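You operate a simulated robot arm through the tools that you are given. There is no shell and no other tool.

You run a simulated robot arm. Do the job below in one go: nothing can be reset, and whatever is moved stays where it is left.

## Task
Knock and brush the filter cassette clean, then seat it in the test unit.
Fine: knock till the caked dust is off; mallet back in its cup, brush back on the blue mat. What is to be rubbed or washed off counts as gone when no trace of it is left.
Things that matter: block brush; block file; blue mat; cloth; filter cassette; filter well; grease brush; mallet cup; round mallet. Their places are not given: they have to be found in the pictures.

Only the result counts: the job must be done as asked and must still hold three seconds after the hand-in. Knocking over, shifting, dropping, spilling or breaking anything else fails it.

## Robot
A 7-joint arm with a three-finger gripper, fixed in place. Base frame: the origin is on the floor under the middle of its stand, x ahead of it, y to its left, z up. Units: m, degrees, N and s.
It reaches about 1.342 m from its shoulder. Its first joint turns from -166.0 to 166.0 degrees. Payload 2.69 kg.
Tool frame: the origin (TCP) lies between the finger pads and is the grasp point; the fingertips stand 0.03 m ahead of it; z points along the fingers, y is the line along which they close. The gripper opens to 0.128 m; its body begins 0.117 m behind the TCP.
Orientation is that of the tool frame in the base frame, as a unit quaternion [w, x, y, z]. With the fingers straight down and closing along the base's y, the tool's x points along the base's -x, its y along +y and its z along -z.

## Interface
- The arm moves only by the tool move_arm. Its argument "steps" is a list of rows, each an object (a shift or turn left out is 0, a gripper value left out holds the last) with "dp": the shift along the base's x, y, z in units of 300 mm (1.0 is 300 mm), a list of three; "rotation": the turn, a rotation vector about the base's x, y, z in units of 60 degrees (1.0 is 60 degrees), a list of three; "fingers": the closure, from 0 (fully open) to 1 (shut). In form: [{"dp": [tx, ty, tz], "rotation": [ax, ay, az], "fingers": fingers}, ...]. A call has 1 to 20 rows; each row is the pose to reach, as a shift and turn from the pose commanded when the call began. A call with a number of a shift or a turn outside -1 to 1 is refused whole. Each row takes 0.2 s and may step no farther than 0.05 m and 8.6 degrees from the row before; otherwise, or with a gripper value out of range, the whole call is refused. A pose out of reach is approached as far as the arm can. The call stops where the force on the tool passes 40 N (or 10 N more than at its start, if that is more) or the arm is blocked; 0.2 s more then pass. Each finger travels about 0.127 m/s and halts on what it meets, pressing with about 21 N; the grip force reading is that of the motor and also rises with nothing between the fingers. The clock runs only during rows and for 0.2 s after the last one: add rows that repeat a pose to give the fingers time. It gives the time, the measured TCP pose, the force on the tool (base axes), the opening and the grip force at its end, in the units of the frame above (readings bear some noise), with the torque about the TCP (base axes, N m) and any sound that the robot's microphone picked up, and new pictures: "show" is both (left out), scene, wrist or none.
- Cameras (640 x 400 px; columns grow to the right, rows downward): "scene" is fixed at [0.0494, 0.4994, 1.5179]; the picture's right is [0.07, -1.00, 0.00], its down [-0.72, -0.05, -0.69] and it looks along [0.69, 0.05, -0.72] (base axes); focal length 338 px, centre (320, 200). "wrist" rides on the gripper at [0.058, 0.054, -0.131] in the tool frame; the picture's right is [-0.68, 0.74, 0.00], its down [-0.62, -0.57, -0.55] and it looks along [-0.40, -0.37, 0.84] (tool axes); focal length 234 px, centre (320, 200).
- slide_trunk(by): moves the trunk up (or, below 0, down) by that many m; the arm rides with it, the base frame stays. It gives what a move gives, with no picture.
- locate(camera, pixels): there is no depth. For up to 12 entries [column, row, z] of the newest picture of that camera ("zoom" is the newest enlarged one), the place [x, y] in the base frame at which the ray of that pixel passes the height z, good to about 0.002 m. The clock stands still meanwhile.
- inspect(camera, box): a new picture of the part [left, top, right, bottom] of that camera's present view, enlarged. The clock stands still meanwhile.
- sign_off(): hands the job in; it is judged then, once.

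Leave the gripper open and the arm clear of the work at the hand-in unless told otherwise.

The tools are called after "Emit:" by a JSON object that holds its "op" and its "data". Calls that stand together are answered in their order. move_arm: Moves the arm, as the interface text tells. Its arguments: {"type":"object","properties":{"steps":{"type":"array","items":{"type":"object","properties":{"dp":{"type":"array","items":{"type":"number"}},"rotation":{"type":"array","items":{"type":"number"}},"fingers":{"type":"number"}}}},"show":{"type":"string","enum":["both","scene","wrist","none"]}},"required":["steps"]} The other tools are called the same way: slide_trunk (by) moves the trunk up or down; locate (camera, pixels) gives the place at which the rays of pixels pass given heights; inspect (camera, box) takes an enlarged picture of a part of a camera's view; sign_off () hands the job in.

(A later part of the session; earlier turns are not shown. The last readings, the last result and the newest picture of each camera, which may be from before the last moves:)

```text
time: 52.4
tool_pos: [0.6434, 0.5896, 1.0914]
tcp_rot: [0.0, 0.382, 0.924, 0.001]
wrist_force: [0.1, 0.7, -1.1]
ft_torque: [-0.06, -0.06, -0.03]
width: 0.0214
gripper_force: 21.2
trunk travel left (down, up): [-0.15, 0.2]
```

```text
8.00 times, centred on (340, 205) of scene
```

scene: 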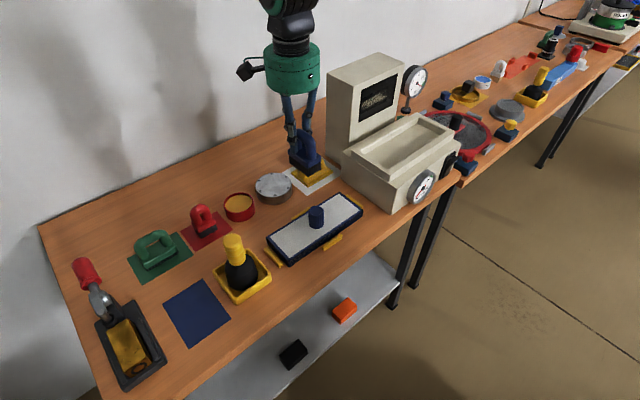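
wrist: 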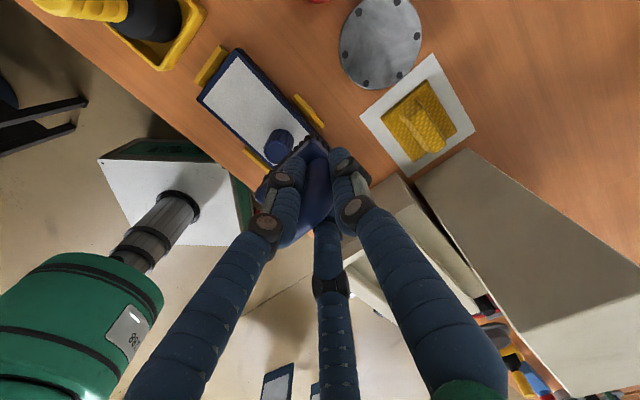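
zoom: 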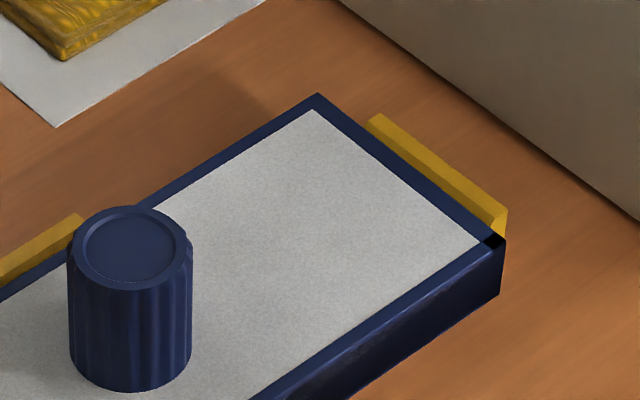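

The filter looks clean all over. To be sure nothing faint is left at the edges, I'll make another light pass, shifted slightly toward the front and then the back of the cassette. First, down beside the patch area again, 7 mm toward the front.

Emit:
{"op": "move_arm", "data": {"steps": [{"dp": [0.0, -0.12, 0], "fingers": 1.0}, {"dp": [0.003, -0.256, 0]}, {"dp": [0.003, -0.256, -0.12]}, {"dp": [0.003, -0.256, -0.26]}, {"dp": [0.003, -0.256, -0.4]}, {"dp": [0.003, -0.256, -0.47]}, {"dp": [0.003, -0.256, -0.492]}, {"dp": [0.003, -0.256, -0.492]}], "show": "none"}}

```text
time: 54.2
tool_pos: [0.6452, 0.5114, 0.9458]
tcp_rot: [0.001, 0.383, 0.924, 0.0]
wrist_force: [-0.4, 0.4, -2.0]
ft_torque: [0.01, 0.01, -0.02]
width: 0.0216
gripper_force: 20.5
trunk travel left (down, up): [-0.15, 0.2]
```

Just above contact. I'll press ~2 mm and stroke forward along the front edge, shift 14 mm across, and stroke back along the rear edge.

Emit:
{"op": "move_arm", "data": {"steps": [{"dp": [0, 0, -0.006], "fingers": 1.0}, {"dp": [0.02, -0.02, -0.006]}, {"dp": [0.04, -0.041, -0.006]}, {"dp": [0.06, -0.061, -0.006]}, {"dp": [0.08, -0.082, -0.006]}, {"dp": [0.1, -0.102, -0.006]}, {"dp": [0.12, -0.122, -0.006]}, {"dp": [0.137, -0.106, -0.006]}, {"dp": [0.153, -0.089, -0.006]}, {"dp": [0.133, -0.069, -0.006]}, {"dp": [0.113, -0.049, -0.006]}, {"dp": [0.093, -0.029, -0.006]}, {"dp": [0.073, -0.008, -0.006]}, {"dp": [0.053, 0.012, -0.006]}, {"dp": [0.033, 0.033, -0.006]}]}}

Emit:
{"op": "inspect", "data": {"camera": "scene", "box": [280, 150, 400, 250]}}

```text
time: 57.4
tool_pos: [0.6545, 0.5213, 0.9459]
tcp_rot: [0.001, 0.383, 0.924, 0.0]
wrist_force: [-0.7, 1.2, 2.6]
ft_torque: [0.14, 0.06, 0.03]
width: 0.0214
gripper_force: 21.4
trunk travel left (down, up): [-0.15, 0.2]
```

scene: 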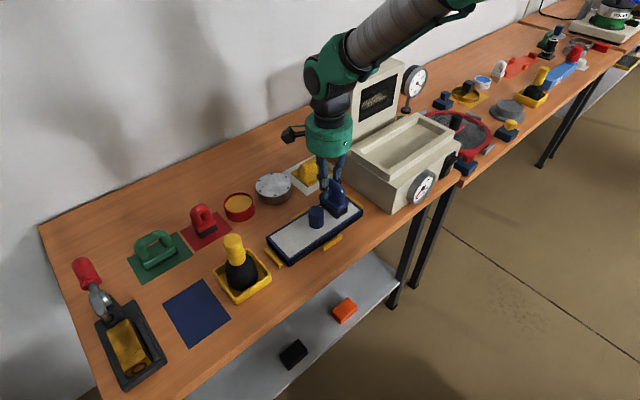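
wrist: 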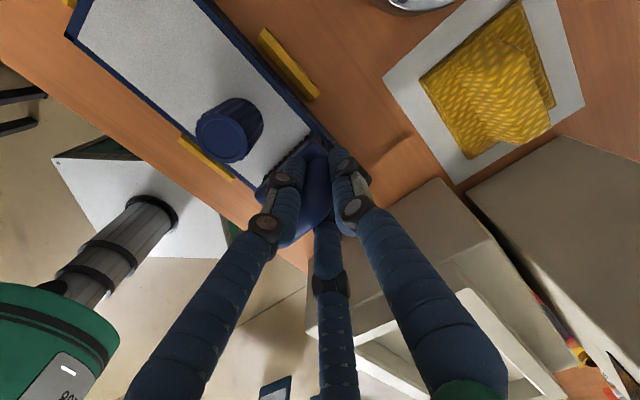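

```text
4.00 times, centred on (340, 200) of scene
```

zoom: 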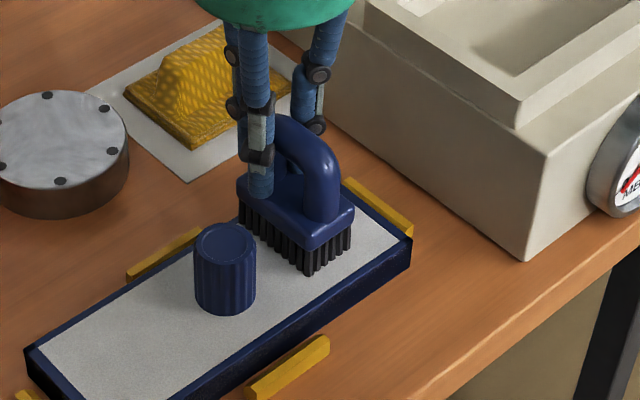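

Strokes done. I'll lift well clear, then carry the brush back over the blue mat (target brush centre (0.354, 0.7785)), passing above the mallet at z≈1.12.

Emit:
{"op": "move_arm", "data": {"steps": [{"dp": [0, 0, 0.05], "fingers": 1.0}, {"dp": [0, 0, 0.2]}, {"dp": [0, 0, 0.35]}, {"dp": [0, 0, 0.5]}, {"dp": [-0.02, 0.02, 0.583]}, {"dp": [-0.12, 0.12, 0.583]}, {"dp": [-0.23, 0.225, 0.583]}, {"dp": [-0.34, 0.33, 0.583]}, {"dp": [-0.45, 0.44, 0.583]}, {"dp": [-0.56, 0.55, 0.583]}, {"dp": [-0.67, 0.66, 0.583]}, {"dp": [-0.78, 0.765, 0.583]}, {"dp": [-0.88, 0.865, 0.583]}, {"dp": [-0.94, 0.919, 0.583]}, {"dp": [-0.94, 0.919, 0.48]}, {"dp": [-0.94, 0.919, 0.4]}, {"dp": [-0.94, 0.919, 0.4]}]}}

Emit:
{"op": "inspect", "data": {"camera": "scene", "box": [255, 180, 375, 275]}}

Emit:
{"op": "inspect", "data": {"camera": "scene", "box": [110, 180, 270, 350]}}

Emit:
{"op": "inspect", "data": {"camera": "wrist", "box": [200, 60, 440, 260]}}

```text
time: 61.0
tool_pos: [0.3748, 0.7972, 1.0657]
tcp_rot: [0.0, 0.383, 0.924, -0.001]
wrist_force: [-0.2, 0.5, -1.3]
ft_torque: [0.0, -0.01, 0.02]
width: 0.0213
gripper_force: 21.7
trunk travel left (down, up): [-0.15, 0.2]
```

scene: 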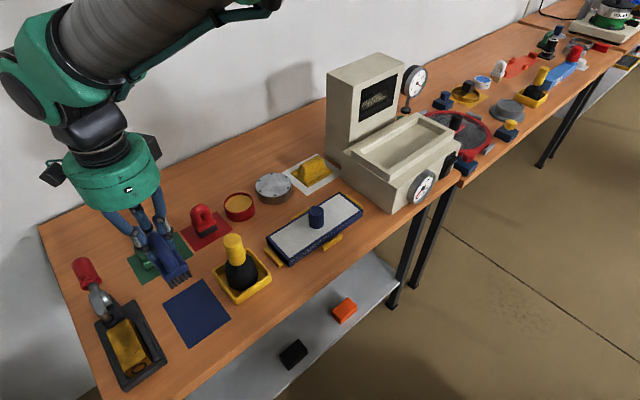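
wrist: 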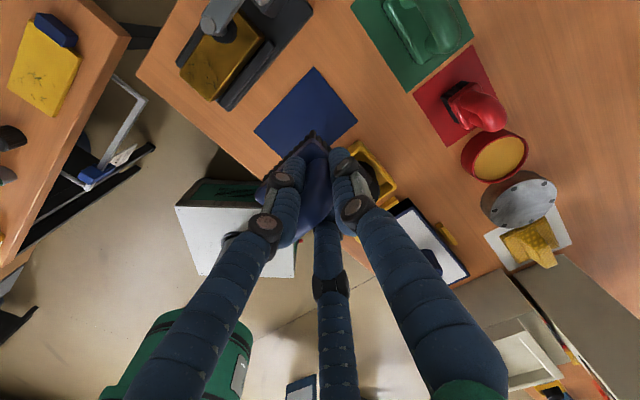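

```text
4.21 times, centred on (315, 228) of scene
```

zoom: 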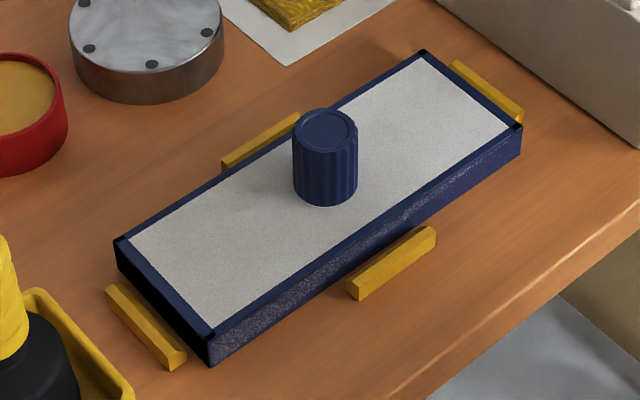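

```text
2.35 times, centred on (190, 265) of scene
```

zoom: 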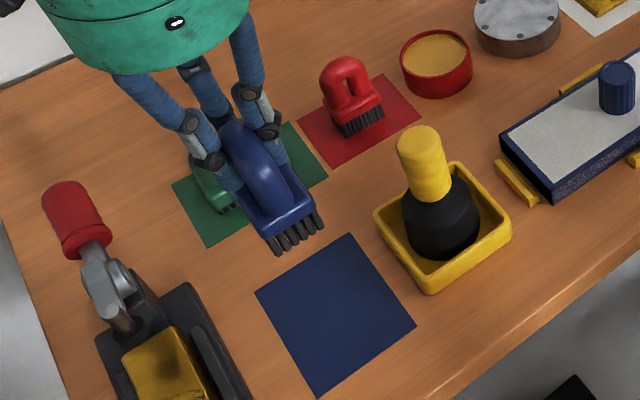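

```text
2.00 times, centred on (320, 160) of wrist
```

zoom: 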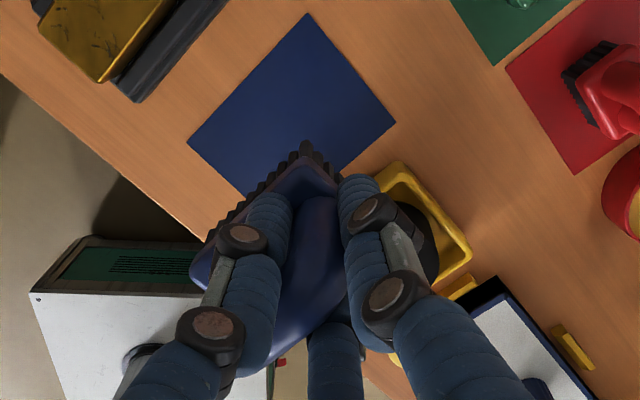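

The cassette is clean. I'll check where the bristles' front corners are (scene (170.9,288) and (191.3,275.6)) at z≈0.998 before lowering onto the mat.

Emit:
{"op": "locate", "data": {"camera": "scene", "pixels": [[170.9, 288, 0.998], [191.3, 275.6, 0.998]]}}

```text
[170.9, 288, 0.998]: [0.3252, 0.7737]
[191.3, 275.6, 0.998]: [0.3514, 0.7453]
```

The brush centre is at about (0.3605, 0.7815); I'll shift 7 mm in −x, 3 mm in −y and lower to just above the mat.

Emit:
{"op": "move_arm", "data": {"steps": [{"dp": [-0.023, -0.01, -0.08], "fingers": 1.0}, {"dp": [-0.023, -0.01, -0.2]}, {"dp": [-0.023, -0.01, -0.32]}, {"dp": [-0.023, -0.01, -0.42]}, {"dp": [-0.023, -0.01, -0.465]}, {"dp": [-0.023, -0.01, -0.475]}, {"dp": [-0.023, -0.01, -0.475]}]}}

Emit:
{"op": "inspect", "data": {"camera": "scene", "box": [130, 220, 270, 350]}}

```text
time: 62.6
tool_pos: [0.3657, 0.7931, 0.9202]
tcp_rot: [0.0, 0.383, 0.924, 0.001]
wrist_force: [-0.6, 0.2, -1.3]
ft_torque: [0.04, -0.01, 0.0]
width: 0.0211
gripper_force: 21.3
trunk travel left (down, up): [-0.15, 0.2]
```

scene: 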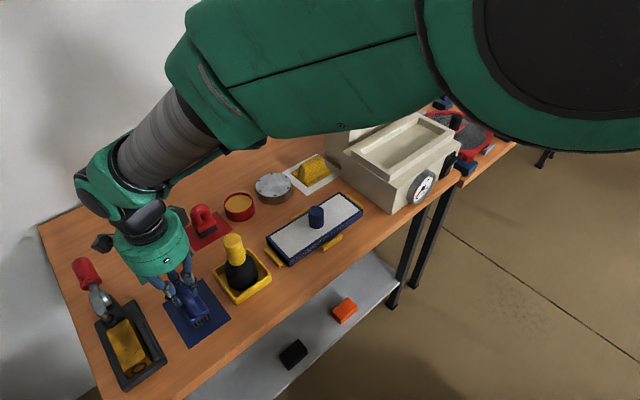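
wrist: 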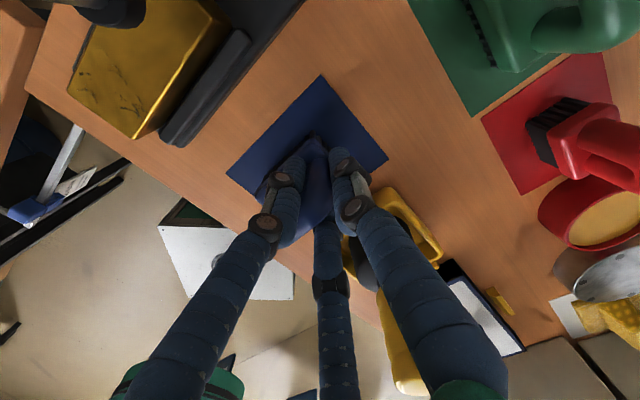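

```text
3.08 times, centred on (200, 285) of scene
```

zoom: 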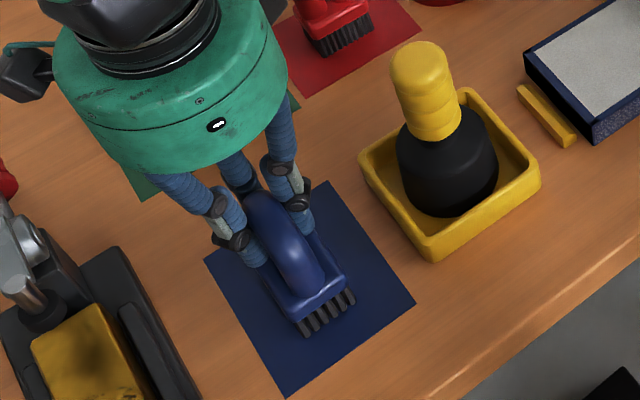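

The brush is centred over the mat and just above it. I'll lower in 1–2 mm steps until it touches.

Emit:
{"op": "move_arm", "data": {"steps": [{"dp": [0, 0, -0.007], "fingers": 1.0}, {"dp": [0, 0, -0.007]}], "show": "none"}}

Emit:
{"op": "move_arm", "data": {"steps": [{"dp": [0, 0, -0.004], "fingers": 1.0}, {"dp": [0, 0, -0.004]}], "show": "none"}}

```text
time: 63.2
tool_pos: [0.3648, 0.7955, 0.9197]
tcp_rot: [0.0, 0.382, 0.924, 0.0]
wrist_force: [0.1, -0.3, -1.8]
ft_torque: [0.06, 0.01, 0.0]
width: 0.0213
gripper_force: 20.9
trunk travel left (down, up): [-0.15, 0.2]
```

```text
time: 63.8
tool_pos: [0.3652, 0.7931, 0.9187]
tcp_rot: [0.0, 0.383, 0.924, -0.001]
wrist_force: [-0.2, 0.4, 0.6]
ft_torque: [0.1, -0.01, 0.03]
width: 0.0213
gripper_force: 21.1
trunk travel left (down, up): [-0.15, 0.2]
```

It touches the mat now. I'll open the fingers and rise.

Emit:
{"op": "move_arm", "data": {"steps": [{"fingers": 0.7}, {"fingers": 0.5}, {"fingers": 0.35}, {"fingers": 0.3}, {"dp": [0, 0, 0.1], "fingers": 0.3}, {"dp": [0, 0, 0.25]}, {"dp": [0, 0, 0.4]}, {"dp": [0, 0, 0.55]}, {"dp": [0, 0, 0.65]}, {"dp": [0, 0, 0.65], "fingers": 0}]}}

Emit:
{"op": "inspect", "data": {"camera": "scene", "box": [130, 220, 270, 350]}}

```text
time: 66.0
tool_pos: [0.3667, 0.7941, 1.1158]
tcp_rot: [0.001, 0.382, 0.924, 0.0]
wrist_force: [0.3, -0.2, -0.8]
ft_torque: [0.06, 0.01, 0.02]
width: 0.1276
gripper_force: 0.0
trunk travel left (down, up): [-0.15, 0.2]
```

scene: 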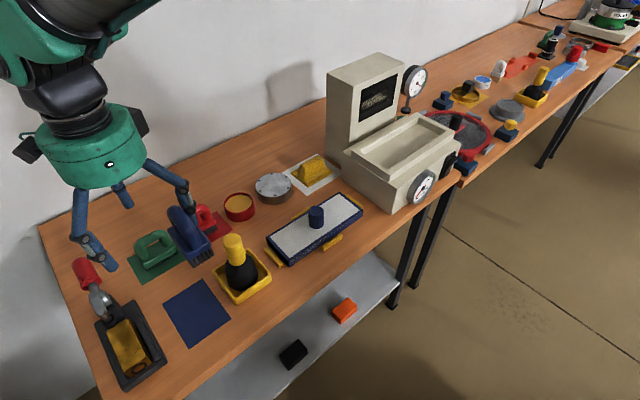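
wrist: 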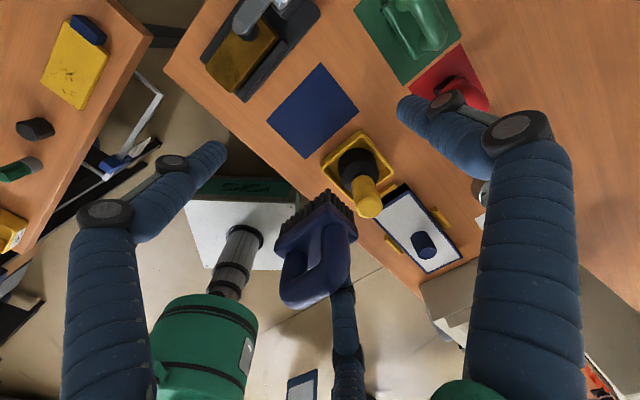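

```text
3.08 times, centred on (200, 285) of scene
```

zoom: 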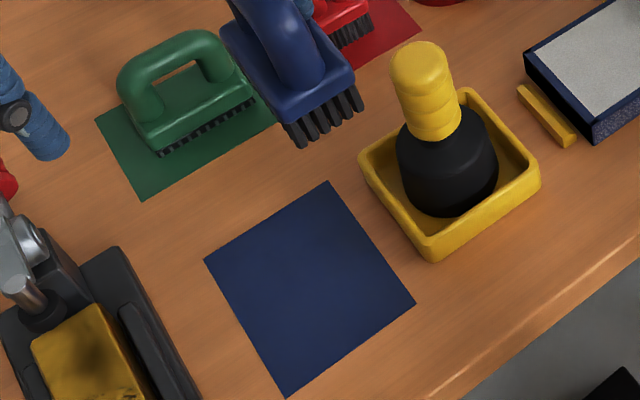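

Unexpected: the brush has come up with the hand, apparently hooked on one finger. I won't move anything yet; I'll look closely from both cameras.

Emit:
{"op": "inspect", "data": {"camera": "wrist", "box": [240, 160, 400, 340]}}

Emit:
{"op": "inspect", "data": {"camera": "scene", "box": [130, 140, 250, 280]}}

Emit:
{"op": "inspect", "data": {"camera": "scene", "box": [160, 170, 225, 275]}}

```text
2.22 times, centred on (320, 250) of wrist
```

zoom: 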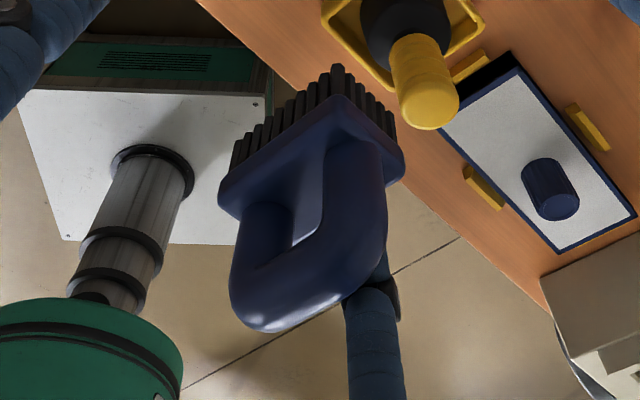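

```text
2.86 times, centred on (190, 210) of scene
```

zoom: 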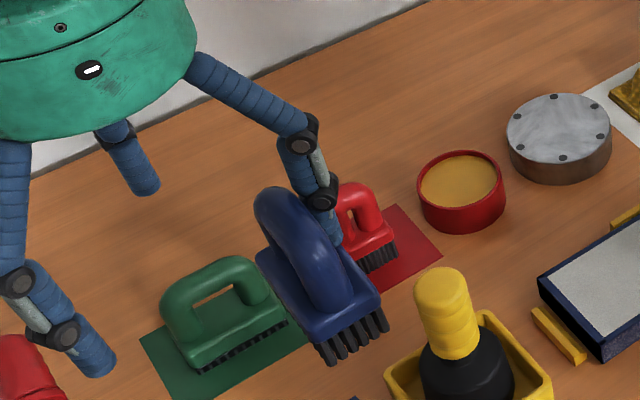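

```text
3.81 times, centred on (192, 222) of scene
```

zoom: 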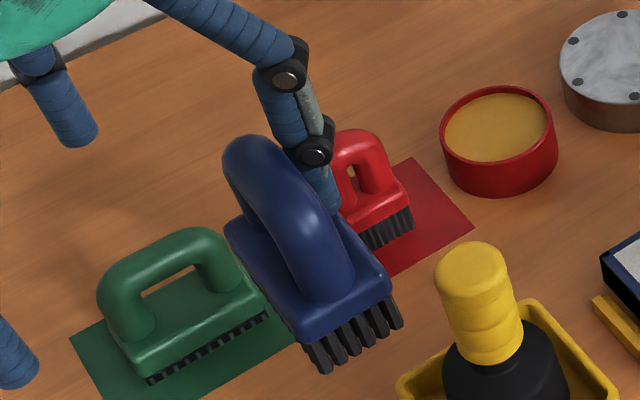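

Emit:
{"op": "locate", "data": {"camera": "scene", "pixels": [[193.5, 267.7, 1.049], [213.8, 253.7, 1.049], [193.5, 267.7, 1.03], [213.8, 253.7, 1.03], [193.5, 267.7, 1.07], [213.8, 253.7, 1.07]]}}

Emit:
{"op": "locate", "data": {"camera": "wrist", "pixels": [[327.7, 190, 1.049], [284.6, 234, 1.049], [327.7, 190, 1.07], [284.6, 234, 1.07], [327.7, 190, 1.03], [284.6, 234, 1.03]]}}

```text
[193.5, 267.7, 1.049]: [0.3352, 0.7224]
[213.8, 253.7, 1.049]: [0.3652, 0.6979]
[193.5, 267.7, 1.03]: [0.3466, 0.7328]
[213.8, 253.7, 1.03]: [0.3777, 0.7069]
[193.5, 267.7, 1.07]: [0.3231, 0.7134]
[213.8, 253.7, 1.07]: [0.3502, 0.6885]
```

```text
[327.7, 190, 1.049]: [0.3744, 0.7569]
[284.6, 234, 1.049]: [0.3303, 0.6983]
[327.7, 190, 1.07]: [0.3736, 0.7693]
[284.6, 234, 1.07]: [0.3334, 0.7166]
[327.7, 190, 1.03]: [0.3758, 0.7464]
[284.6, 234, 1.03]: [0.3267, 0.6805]
```

The brush is hooked on the finger that lay on its mallet side (fingertip caught in the handle loop) and is hanging there level and still. My plan is to keep the fingers as they are, turn the hand about +135° so it stands on the free front side of the mat, set the brush down on the mat, then slide the fingertip out sideways. First a slow 60° turn.

Emit:
{"op": "move_arm", "data": {"steps": [{"rotation": [0, 0, 0.05]}, {"rotation": [0, 0, 0.13]}, {"rotation": [0, 0, 0.22]}, {"rotation": [0, 0, 0.32]}, {"rotation": [0, 0, 0.42]}, {"rotation": [0, 0, 0.52]}, {"rotation": [0, 0, 0.62]}, {"rotation": [0, 0, 0.72]}, {"rotation": [0, 0, 0.82]}, {"rotation": [0, 0, 0.91]}, {"rotation": [0, 0, 0.97]}, {"rotation": [0, 0, 1.0]}]}}

Emit:
{"op": "inspect", "data": {"camera": "scene", "box": [110, 140, 260, 280]}}

```text
time: 68.6
tool_pos: [0.3659, 0.7937, 1.1129]
tcp_rot: [0.0, -0.131, 0.991, 0.001]
wrist_force: [0.3, 0.9, -1.0]
ft_torque: [0.06, 0.06, -0.02]
width: 0.1275
gripper_force: 0.1
trunk travel left (down, up): [-0.15, 0.2]
```

scene: 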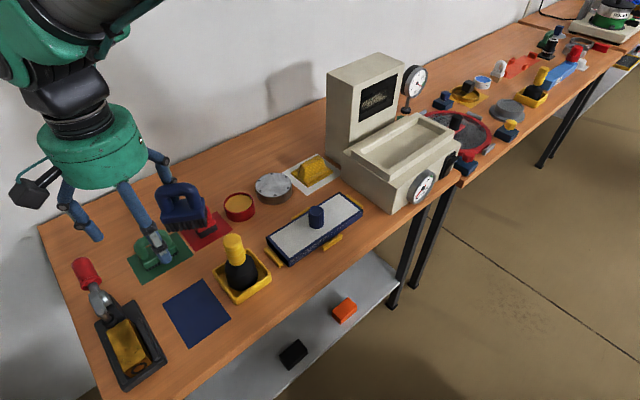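
wrist: 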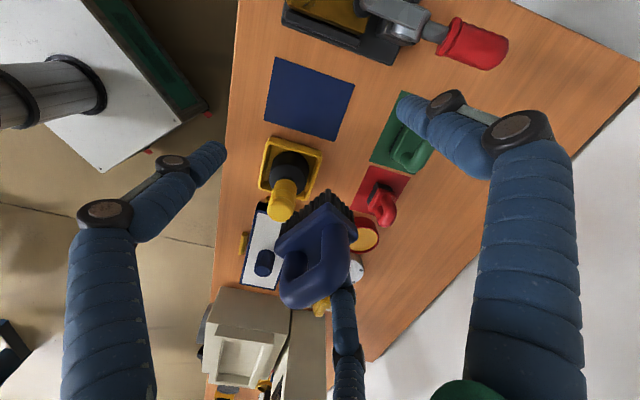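

```text
2.86 times, centred on (185, 210) of scene
```

zoom: 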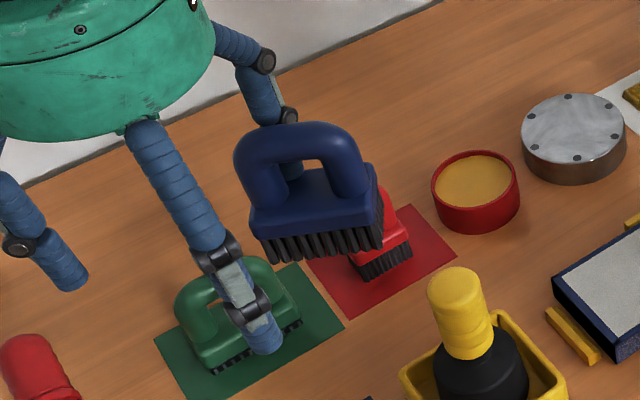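

Emit:
{"op": "inspect", "data": {"camera": "scene", "box": [155, 165, 210, 235]}}

Emit:
{"op": "inspect", "data": {"camera": "wrist", "box": [260, 180, 380, 330]}}

```text
5.71 times, centred on (182, 200) of scene
```

zoom: 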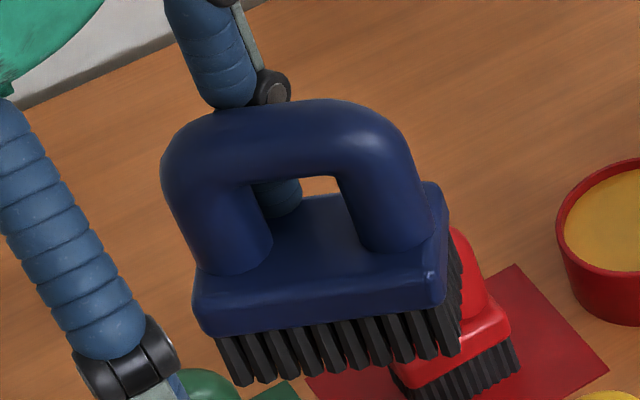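

```text
2.67 times, centred on (320, 255) of wrist
```

zoom: 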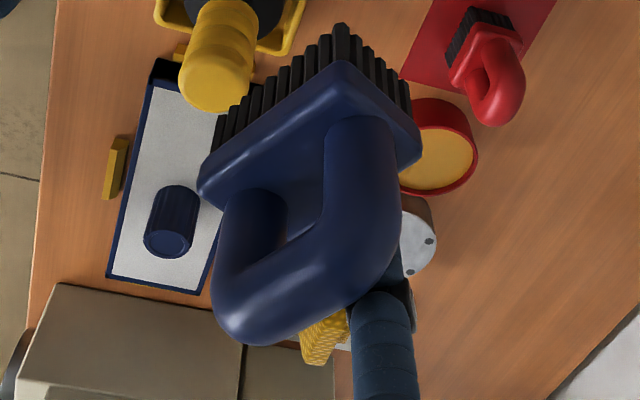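

Seen from this side, the fingertip is just wedged beside the handle's post between bar and block; it should slide out sideways once the brush rests on the mat. I continue turning slowly (+60°, moving toward the front of the mat at the same height).

Emit:
{"op": "move_arm", "data": {"steps": [{"dp": [-0.01, -0.01, 0], "rotation": [0, 0, 0.05]}, {"dp": [-0.02, -0.02, 0], "rotation": [0, 0, 0.13]}, {"dp": [-0.04, -0.04, 0], "rotation": [0, 0, 0.22]}, {"dp": [-0.06, -0.06, 0], "rotation": [0, 0, 0.32]}, {"dp": [-0.08, -0.08, 0], "rotation": [0, 0, 0.42]}, {"dp": [-0.1, -0.1, 0], "rotation": [0, 0, 0.52]}, {"dp": [-0.12, -0.12, 0], "rotation": [0, 0, 0.62]}, {"dp": [-0.14, -0.14, 0], "rotation": [0, 0, 0.72]}, {"dp": [-0.16, -0.16, 0], "rotation": [0, 0, 0.82]}, {"dp": [-0.18, -0.18, 0], "rotation": [0, 0, 0.91]}, {"dp": [-0.19, -0.19, 0], "rotation": [0, 0, 0.97]}, {"dp": [-0.2, -0.2, 0], "rotation": [0, 0, 1.0]}, {"dp": [-0.2, -0.2, 0], "rotation": [0, 0, 1.0]}], "show": "scene"}}

Emit:
{"op": "move_arm", "data": {"steps": [{"rotation": [0, 0, 0.06]}, {"rotation": [0, 0, 0.14]}, {"rotation": [0, 0, 0.21]}, {"rotation": [0, 0, 0.25]}, {"rotation": [0, 0, 0.25]}]}}

Emit:
{"op": "inspect", "data": {"camera": "scene", "box": [110, 200, 260, 350]}}

Emit:
{"op": "inspect", "data": {"camera": "wrist", "box": [220, 80, 420, 330]}}

```text
time: 71.4
tool_pos: [0.3054, 0.7342, 1.1145]
tcp_rot: [0.0, -0.61, 0.792, 0.0]
wrist_force: [0.1, -0.2, -1.2]
ft_torque: [-0.07, 0.05, -0.02]
width: 0.1275
gripper_force: 0.0
trunk travel left (down, up): [-0.15, 0.2]
```

scene: 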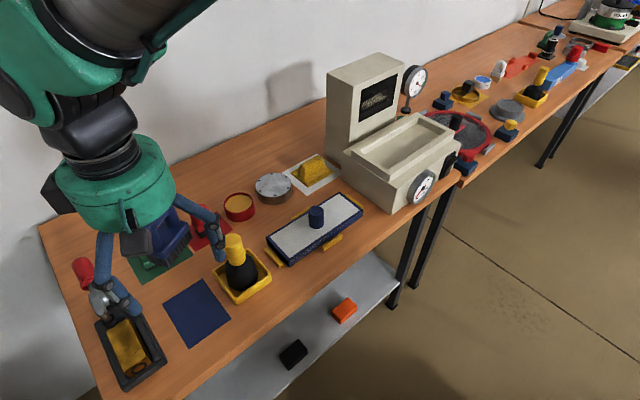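

```text
time: 72.6
tool_pos: [0.3047, 0.7337, 1.1128]
tcp_rot: [0.0, 0.707, -0.707, 0.0]
wrist_force: [0.3, -0.2, -2.0]
ft_torque: [-0.05, 0.07, 0.03]
width: 0.1275
gripper_force: 0.0
trunk travel left (down, up): [-0.15, 0.2]
```

scene: 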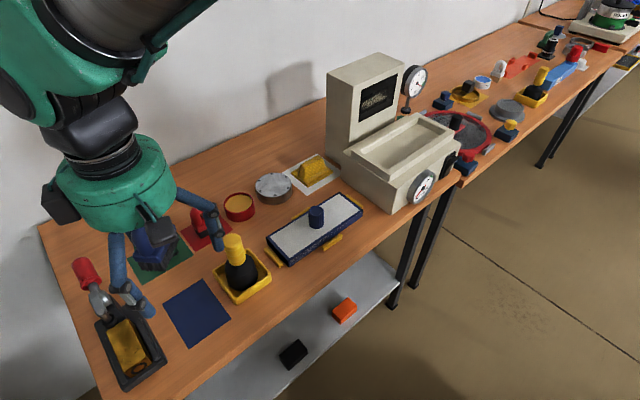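
wrist: 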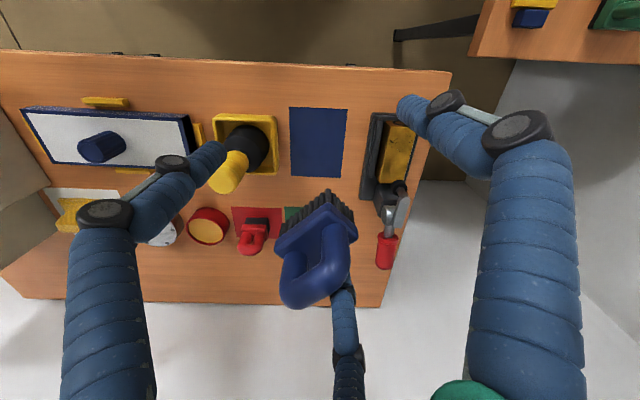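

```text
2.67 times, centred on (185, 275) of scene
```

zoom: 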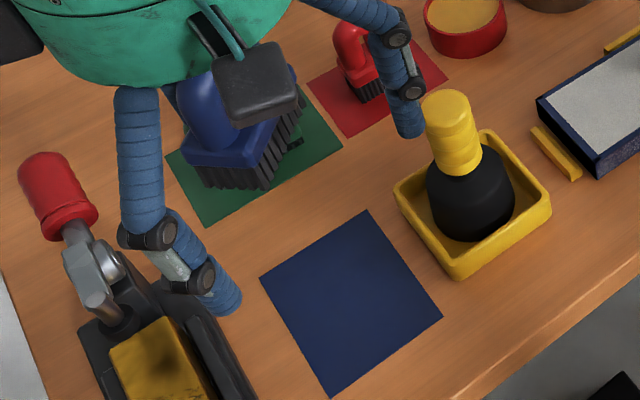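

```text
1.60 times, centred on (320, 205) of wrist
```

zoom: 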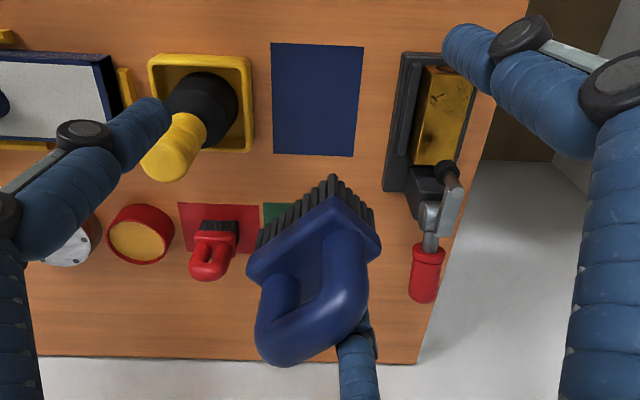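

The brush is at about (0.355, 0.78), above the blue mat, with the other two fingers on the front side. I'll check bristle corners by locate, then lower.

Emit:
{"op": "locate", "data": {"camera": "wrist", "pixels": [[328, 190, 1.06], [276, 233, 1.06], [358, 220, 1.07], [290, 107, 0.85], [347, 109, 0.85], [339, 177, 0.85], [291, 177, 0.85]]}}

```text
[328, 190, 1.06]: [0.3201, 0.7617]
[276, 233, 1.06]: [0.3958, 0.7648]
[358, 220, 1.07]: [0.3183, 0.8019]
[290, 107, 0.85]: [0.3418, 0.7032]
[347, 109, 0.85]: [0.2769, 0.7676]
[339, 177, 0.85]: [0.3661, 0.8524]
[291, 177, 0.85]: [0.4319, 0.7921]
```

The brush will land inside the mat (x 0.32–0.396, y 0.762–0.80). I'll lower it to a little above the mat.

Emit:
{"op": "move_arm", "data": {"steps": [{"dp": [-0.01, -0.005, -0.06]}, {"dp": [-0.01, -0.005, -0.17]}, {"dp": [-0.01, -0.005, -0.28]}, {"dp": [-0.01, -0.005, -0.39]}, {"dp": [-0.01, -0.005, -0.49]}, {"dp": [-0.01, -0.005, -0.56]}, {"dp": [-0.01, -0.005, -0.6]}, {"dp": [-0.01, -0.005, -0.62]}, {"dp": [-0.01, -0.005, -0.62]}]}}

Emit:
{"op": "inspect", "data": {"camera": "scene", "box": [110, 220, 260, 360]}}

Emit:
{"op": "inspect", "data": {"camera": "wrist", "box": [220, 80, 420, 330]}}

```text
time: 74.6
tool_pos: [0.3034, 0.7316, 0.9257]
tcp_rot: [0.0, -0.707, 0.707, 0.0]
wrist_force: [-0.5, 0.0, -1.3]
ft_torque: [-0.03, 0.05, 0.01]
width: 0.1273
gripper_force: 0.0
trunk travel left (down, up): [-0.15, 0.2]
```

scene: 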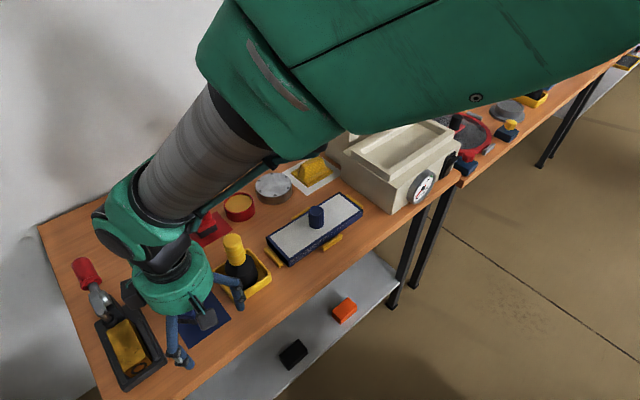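
wrist: 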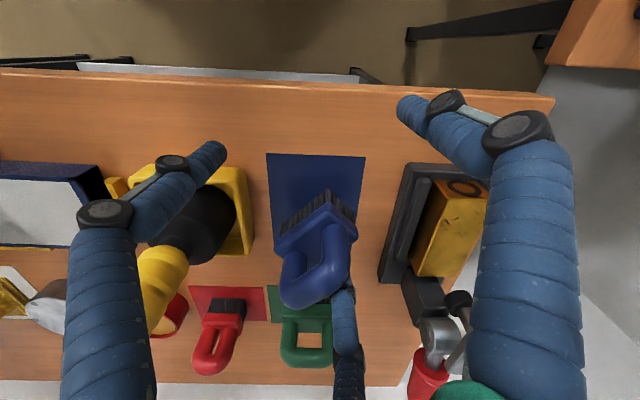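

```text
2.86 times, centred on (185, 290) of scene
```

zoom: 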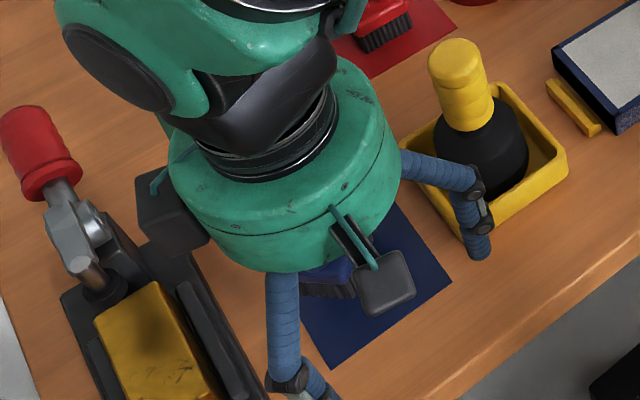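

```text
1.60 times, centred on (320, 205) of wrist
```

zoom: 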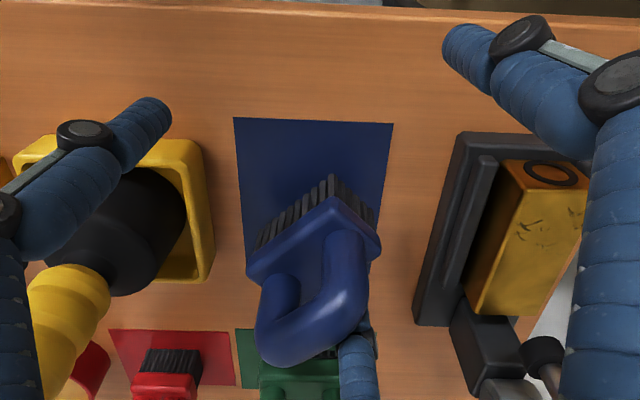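

The brush is just above the mat, and the other fingers have clearance. I'll lower in small steps while reading the force.

Emit:
{"op": "move_arm", "data": {"steps": [{"dp": [0, 0, -0.01]}, {"dp": [0, 0, -0.02]}, {"dp": [0, 0, -0.02]}], "show": "none"}}

Emit:
{"op": "move_arm", "data": {"steps": [{"dp": [0, 0, -0.008]}, {"dp": [0, 0, -0.013]}, {"dp": [0, 0, -0.013]}], "show": "none"}}

```text
time: 75.4
tool_pos: [0.3043, 0.7317, 0.921]
tcp_rot: [0.001, 0.707, -0.707, 0.0]
wrist_force: [-0.7, 0.0, -1.7]
ft_torque: [-0.05, 0.01, -0.02]
width: 0.1273
gripper_force: 0.1
trunk travel left (down, up): [-0.15, 0.2]
```

```text
time: 76.2
tool_pos: [0.3032, 0.7322, 0.9162]
tcp_rot: [0.0, 0.707, -0.707, 0.0]
wrist_force: [0.2, 0.4, -1.3]
ft_torque: [-0.06, 0.06, -0.01]
width: 0.1274
gripper_force: 0.1
trunk travel left (down, up): [-0.15, 0.2]
```

Emit:
{"op": "move_arm", "data": {"steps": [{"dp": [0, 0, -0.008]}, {"dp": [0, 0, -0.013]}, {"dp": [0, 0, -0.013]}], "show": "none"}}

Emit:
{"op": "move_arm", "data": {"steps": [{"dp": [0, 0, -0.007]}, {"dp": [0, 0, -0.007]}], "show": "none"}}

Emit:
{"op": "inspect", "data": {"camera": "wrist", "box": [220, 80, 420, 330]}}

```text
time: 77.0
tool_pos: [0.3031, 0.7329, 0.9137]
tcp_rot: [0.0, 0.708, -0.707, 0.0]
wrist_force: [-0.3, -0.2, -1.7]
ft_torque: [-0.05, 0.07, 0.01]
width: 0.1273
gripper_force: 0.1
trunk travel left (down, up): [-0.15, 0.2]
```

```text
time: 77.6
tool_pos: [0.3039, 0.732, 0.9107]
tcp_rot: [0.0, 0.707, -0.707, 0.0]
wrist_force: [0.4, 0.1, -0.1]
ft_torque: [-0.04, 0.1, -0.01]
width: 0.1275
gripper_force: 0.0
trunk travel left (down, up): [-0.15, 0.2]
```

```text
1.60 times, centred on (320, 205) of wrist
```

zoom: 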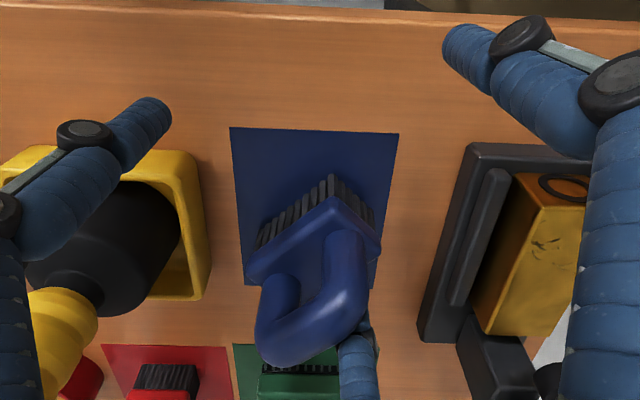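

Emit:
{"op": "move_arm", "data": {"steps": [{"dp": [0, 0, -0.005]}, {"dp": [0, 0, -0.005]}], "show": "none"}}

```text
time: 78.2
tool_pos: [0.3032, 0.7316, 0.91]
tcp_rot: [0.0, -0.707, 0.708, 0.0]
wrist_force: [-0.9, 0.6, -1.1]
ft_torque: [-0.05, 0.03, 0.02]
width: 0.1275
gripper_force: 0.0
trunk travel left (down, up): [-0.15, 0.2]
```

Emit:
{"op": "move_arm", "data": {"steps": [{"dp": [0, 0, -0.005]}, {"dp": [0, 0, -0.005]}], "show": "none"}}

Emit:
{"op": "move_arm", "data": {"steps": [{"dp": [0, 0, -0.005]}, {"dp": [0, 0, -0.005]}], "show": "none"}}

```text
time: 78.8
tool_pos: [0.3038, 0.7312, 0.9081]
tcp_rot: [0.0, 0.707, -0.707, 0.0]
wrist_force: [1.0, -0.5, -1.5]
ft_torque: [-0.03, 0.06, 0.02]
width: 0.1273
gripper_force: 0.1
trunk travel left (down, up): [-0.15, 0.2]
```

```text
time: 79.4
tool_pos: [0.3035, 0.7304, 0.9062]
tcp_rot: [0.0, -0.707, 0.708, -0.001]
wrist_force: [0.0, -0.1, -0.4]
ft_torque: [-0.04, 0.03, -0.01]
width: 0.1275
gripper_force: 0.0
trunk travel left (down, up): [-0.15, 0.2]
```

Emit:
{"op": "move_arm", "data": {"steps": [{"dp": [0, 0, -0.005]}, {"dp": [0, 0, -0.005]}], "show": "none"}}

Emit:
{"op": "move_arm", "data": {"steps": [{"dp": [0, 0, -0.003]}, {"dp": [0, 0, -0.003]}], "show": "none"}}

```text
time: 80.0
tool_pos: [0.3023, 0.7323, 0.9061]
tcp_rot: [0.001, 0.707, -0.707, 0.0]
wrist_force: [-0.3, 1.4, 3.2]
ft_torque: [0.21, -0.18, 0.16]
width: 0.1282
gripper_force: 0.1
trunk travel left (down, up): [-0.15, 0.2]
```

```text
time: 80.6
tool_pos: [0.3022, 0.7305, 0.9054]
tcp_rot: [-0.001, 0.707, -0.707, -0.001]
wrist_force: [-2.9, 2.1, 8.2]
ft_torque: [0.65, -0.33, 0.26]
width: 0.1282
gripper_force: 0.1
trunk travel left (down, up): [-0.15, 0.2]
```

Firm contact with the mat now (+8 N). I'll back up about 1 mm to relieve the load and look.

Emit:
{"op": "move_arm", "data": {"steps": [{"dp": [0, 0, 0.004]}, {"dp": [0, 0, 0.004]}], "show": "wrist"}}

Emit:
{"op": "inspect", "data": {"camera": "wrist", "box": [240, 150, 400, 330]}}

```text
time: 81.2
tool_pos: [0.3029, 0.7312, 0.9053]
tcp_rot: [-0.001, 0.707, -0.707, 0.0]
wrist_force: [-2.3, 0.5, 6.0]
ft_torque: [0.5, -0.25, 0.19]
width: 0.128
gripper_force: 0.0
trunk travel left (down, up): [-0.15, 0.2]
```

wrist: 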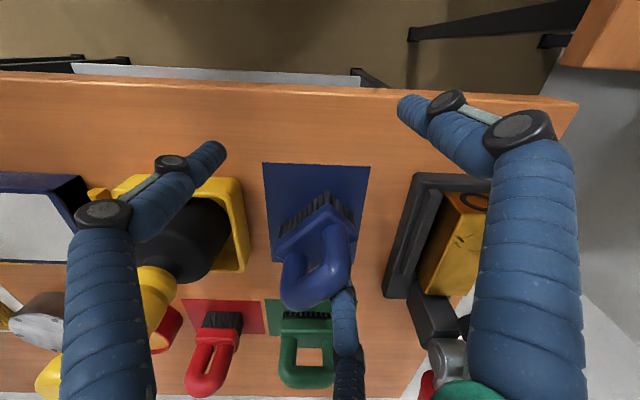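

```text
2.22 times, centred on (320, 240) of wrist
```

zoom: 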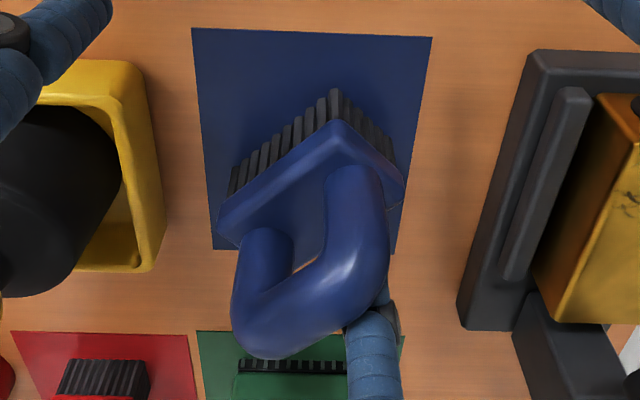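

Emit:
{"op": "move_arm", "data": {"steps": [{"dp": [0, 0, 0.004]}, {"dp": [0, 0, 0.004]}], "show": "none"}}

Emit:
{"op": "move_arm", "data": {"steps": [{"dp": [0, 0, 0.003]}, {"dp": [0, 0, 0.003]}], "show": "none"}}

```text
time: 81.8
tool_pos: [0.3033, 0.7319, 0.9063]
tcp_rot: [0.0, 0.707, -0.707, 0.0]
wrist_force: [0.0, 0.6, -0.5]
ft_torque: [-0.06, 0.03, -0.01]
width: 0.1275
gripper_force: 0.1
trunk travel left (down, up): [-0.15, 0.2]
```

```text
time: 82.4
tool_pos: [0.3035, 0.7339, 0.9075]
tcp_rot: [0.0, -0.707, 0.707, 0.0]
wrist_force: [0.3, -0.1, -0.5]
ft_torque: [-0.03, 0.03, 0.04]
width: 0.1275
gripper_force: 0.0
trunk travel left (down, up): [-0.15, 0.2]
```

Load is now near neutral. I'll try sliding the finger out sideways from the handle (+y) by about 12 mm and look whether the brush stays put.

Emit:
{"op": "move_arm", "data": {"steps": [{"dp": [0, 0.013, 0]}, {"dp": [0, 0.027, 0]}, {"dp": [0, 0.04, 0]}, {"dp": [0, 0.04, 0]}], "show": "wrist"}}

Emit:
{"op": "inspect", "data": {"camera": "wrist", "box": [240, 150, 400, 330]}}

```text
time: 83.4
tool_pos: [0.3028, 0.7444, 0.9087]
tcp_rot: [-0.001, -0.707, 0.708, 0.0]
wrist_force: [0.3, 0.5, -1.1]
ft_torque: [-0.04, 0.05, -0.02]
width: 0.1276
gripper_force: 0.0
trunk travel left (down, up): [-0.15, 0.2]
```

wrist: 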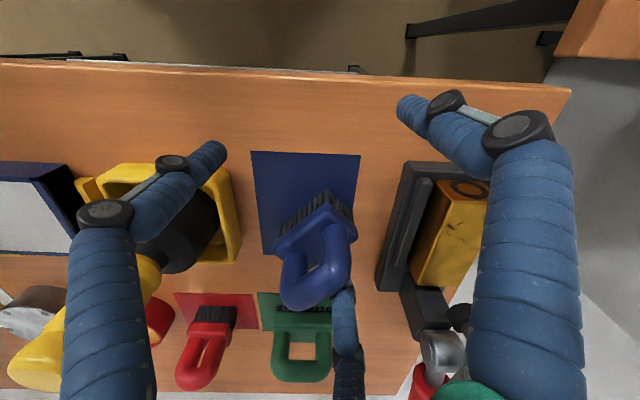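

```text
2.22 times, centred on (320, 240) of wrist
```

zoom: 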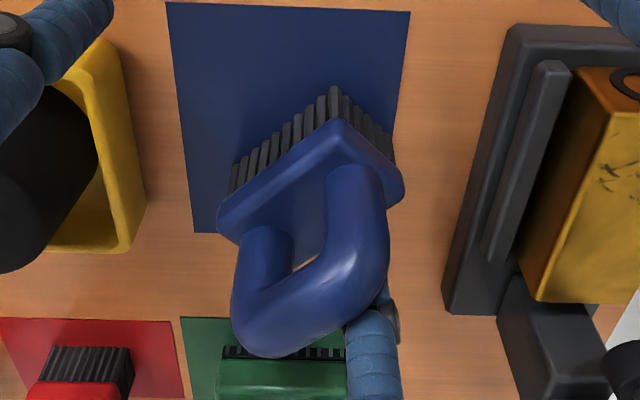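

The brush moved along with the finger. I'll go back, press it onto the mat with some load so the bristles grip, and try sliding again.

Emit:
{"op": "move_arm", "data": {"steps": [{"dp": [0, -0.02, 0]}, {"dp": [0, -0.045, 0]}, {"dp": [0, -0.045, -0.007]}, {"dp": [0, -0.045, -0.013]}, {"dp": [0, -0.045, -0.013]}], "show": "none"}}

```text
time: 84.6
tool_pos: [0.3029, 0.73, 0.9053]
tcp_rot: [0.001, -0.707, 0.707, 0.0]
wrist_force: [1.4, -1.3, 7.0]
ft_torque: [0.5, -0.41, -0.07]
width: 0.1283
gripper_force: 0.2
trunk travel left (down, up): [-0.15, 0.2]
```

Pressing with about 8 N. Now slide +y by 15 mm and check.

Emit:
{"op": "move_arm", "data": {"steps": [{"dp": [0, 0.012, 0]}, {"dp": [0, 0.025, 0]}, {"dp": [0, 0.038, 0]}, {"dp": [0, 0.05, 0]}], "show": "wrist"}}

Emit:
{"op": "inspect", "data": {"camera": "wrist", "box": [240, 150, 400, 330]}}

```text
time: 85.6
tool_pos: [0.3022, 0.7459, 0.9045]
tcp_rot: [0.0, -0.707, 0.708, 0.0]
wrist_force: [1.6, -1.9, 7.5]
ft_torque: [0.35, -0.75, -0.3]
width: 0.1294
gripper_force: 0.1
trunk travel left (down, up): [-0.15, 0.2]
```

wrist: 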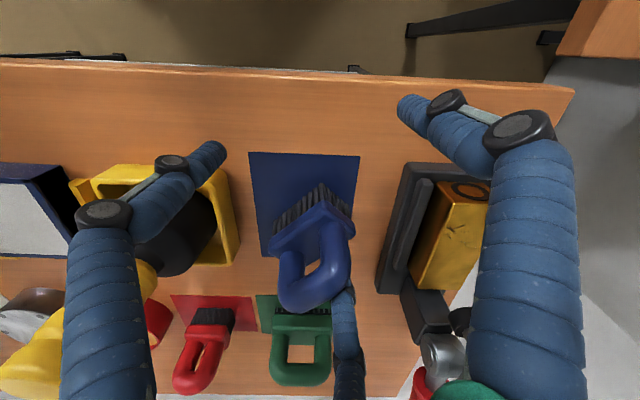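

```text
2.22 times, centred on (320, 240) of wrist
```

zoom: 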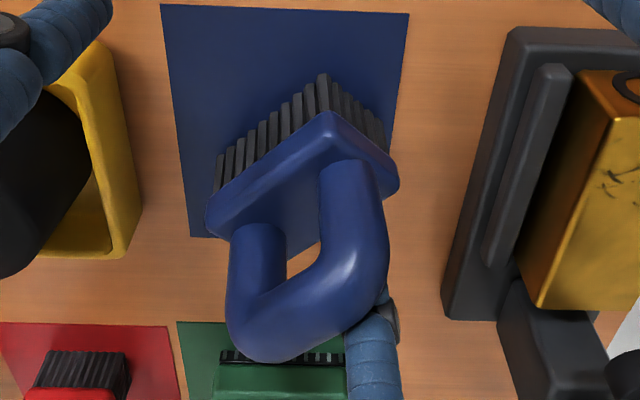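

The brush dragged and pivoted around the fingertip (mat friction only ≈2.5 N). I'll measure where it is now before trying to lever the tip out by tilting the hand.

Emit:
{"op": "locate", "data": {"camera": "zoom", "pixels": [[206, 222, 0.878], [330, 112, 0.878], [400, 183, 0.878], [213, 188, 0.852], [322, 76, 0.852], [385, 150, 0.852], [162, 4, 0.85], [408, 14, 0.85], [190, 237, 0.85]]}}

Emit:
{"op": "inspect", "data": {"camera": "scene", "box": [110, 220, 260, 360]}}

```text
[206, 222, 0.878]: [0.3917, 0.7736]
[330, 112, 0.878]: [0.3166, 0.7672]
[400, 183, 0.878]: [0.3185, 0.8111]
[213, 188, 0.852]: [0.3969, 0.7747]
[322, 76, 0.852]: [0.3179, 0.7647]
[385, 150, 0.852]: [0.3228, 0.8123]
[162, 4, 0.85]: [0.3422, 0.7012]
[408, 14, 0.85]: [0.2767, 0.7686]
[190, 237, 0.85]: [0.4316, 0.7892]
```

```text
2.86 times, centred on (185, 290) of scene
```

zoom: 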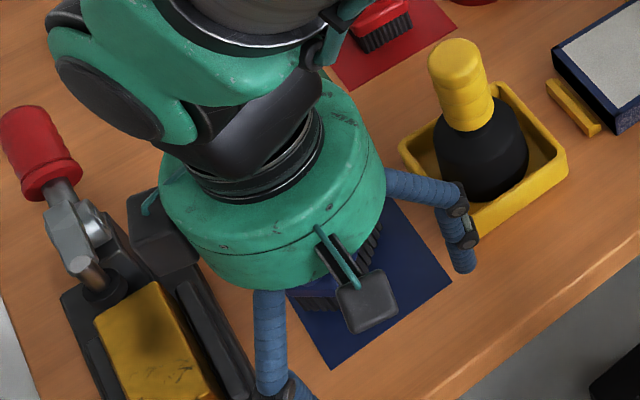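

The brush centre is now at about (0.355, 0.792), still on the mat. The fingertip seems pinched between bar and block, so I'll lever it out: first slide back 11 mm to centre the brush, then tilt the hand about the x axis so the tip swings outward (+y), pivoting at the bar.

Emit:
{"op": "move_arm", "data": {"steps": [{"dp": [0, -0.013, 0.003]}, {"dp": [0, -0.026, 0.003]}, {"dp": [0, -0.037, 0.003]}, {"dp": [0, -0.037, 0.0]}, {"dp": [0, -0.037, 0.0]}], "show": "wrist"}}

Emit:
{"op": "inspect", "data": {"camera": "wrist", "box": [240, 150, 400, 330]}}

```text
time: 86.8
tool_pos: [0.3026, 0.7355, 0.9059]
tcp_rot: [0.001, -0.707, 0.707, 0.0]
wrist_force: [3.6, 0.8, 10.0]
ft_torque: [0.68, -0.29, -0.21]
width: 0.1282
gripper_force: 0.2
trunk travel left (down, up): [-0.15, 0.2]
```

wrist: 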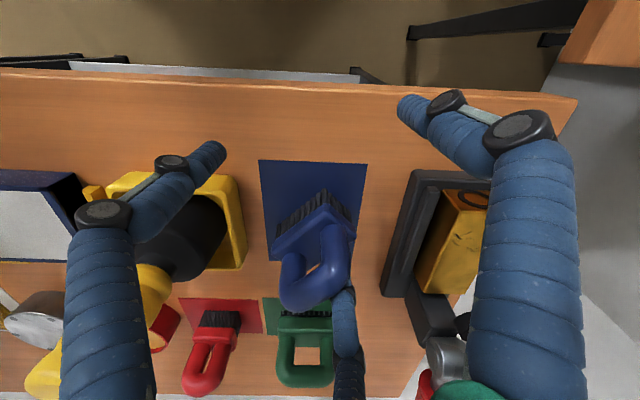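

```text
2.22 times, centred on (320, 240) of wrist
```

zoom: 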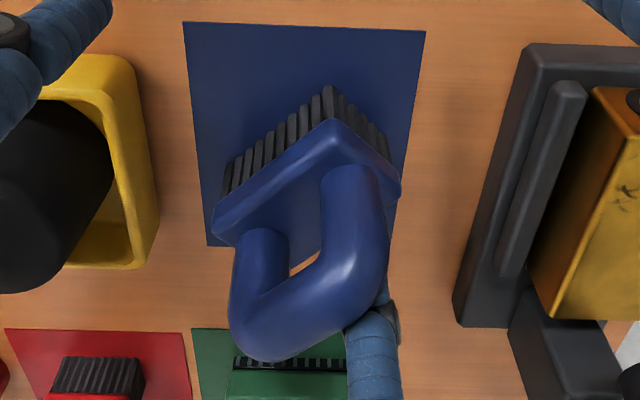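

Pressing with ~11 N now. I'll tilt +5° about x with the pivot compensation and read the forces.

Emit:
{"op": "move_arm", "data": {"steps": [{"dp": [0, 0.001, -0.005], "rotation": [0.028, 0, 0]}, {"dp": [0, 0.002, -0.0105], "rotation": [0.055, 0, 0]}, {"dp": [0, 0.003, -0.016], "rotation": [0.083, 0, 0]}, {"dp": [0, 0.003, -0.016], "rotation": [0.083, 0, 0]}], "show": "wrist"}}

Emit:
{"op": "inspect", "data": {"camera": "wrist", "box": [240, 150, 400, 330]}}

```text
time: 87.8
tool_pos: [0.3021, 0.7365, 0.8985]
tcp_rot: [0.031, -0.706, 0.707, 0.031]
wrist_force: [0.5, 2.2, 7.1]
ft_torque: [0.25, -0.47, 0.1]
width: 0.1288
gripper_force: 0.0
trunk travel left (down, up): [-0.15, 0.2]
```

wrist: 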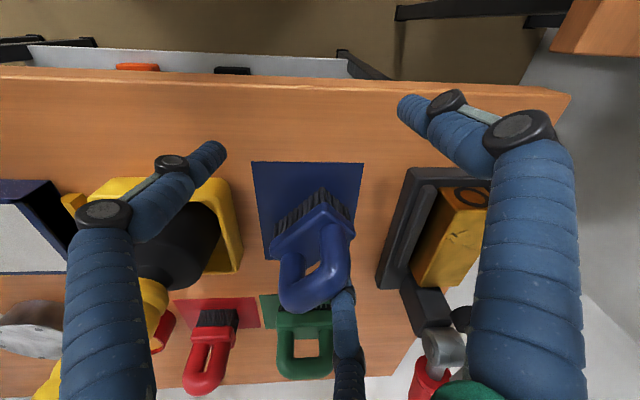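

```text
2.22 times, centred on (320, 240) of wrist
```

zoom: 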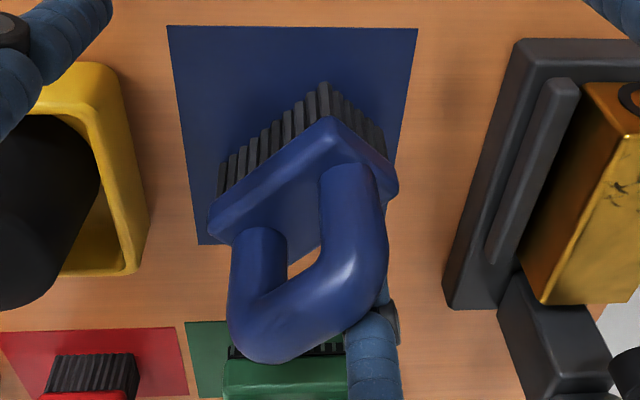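

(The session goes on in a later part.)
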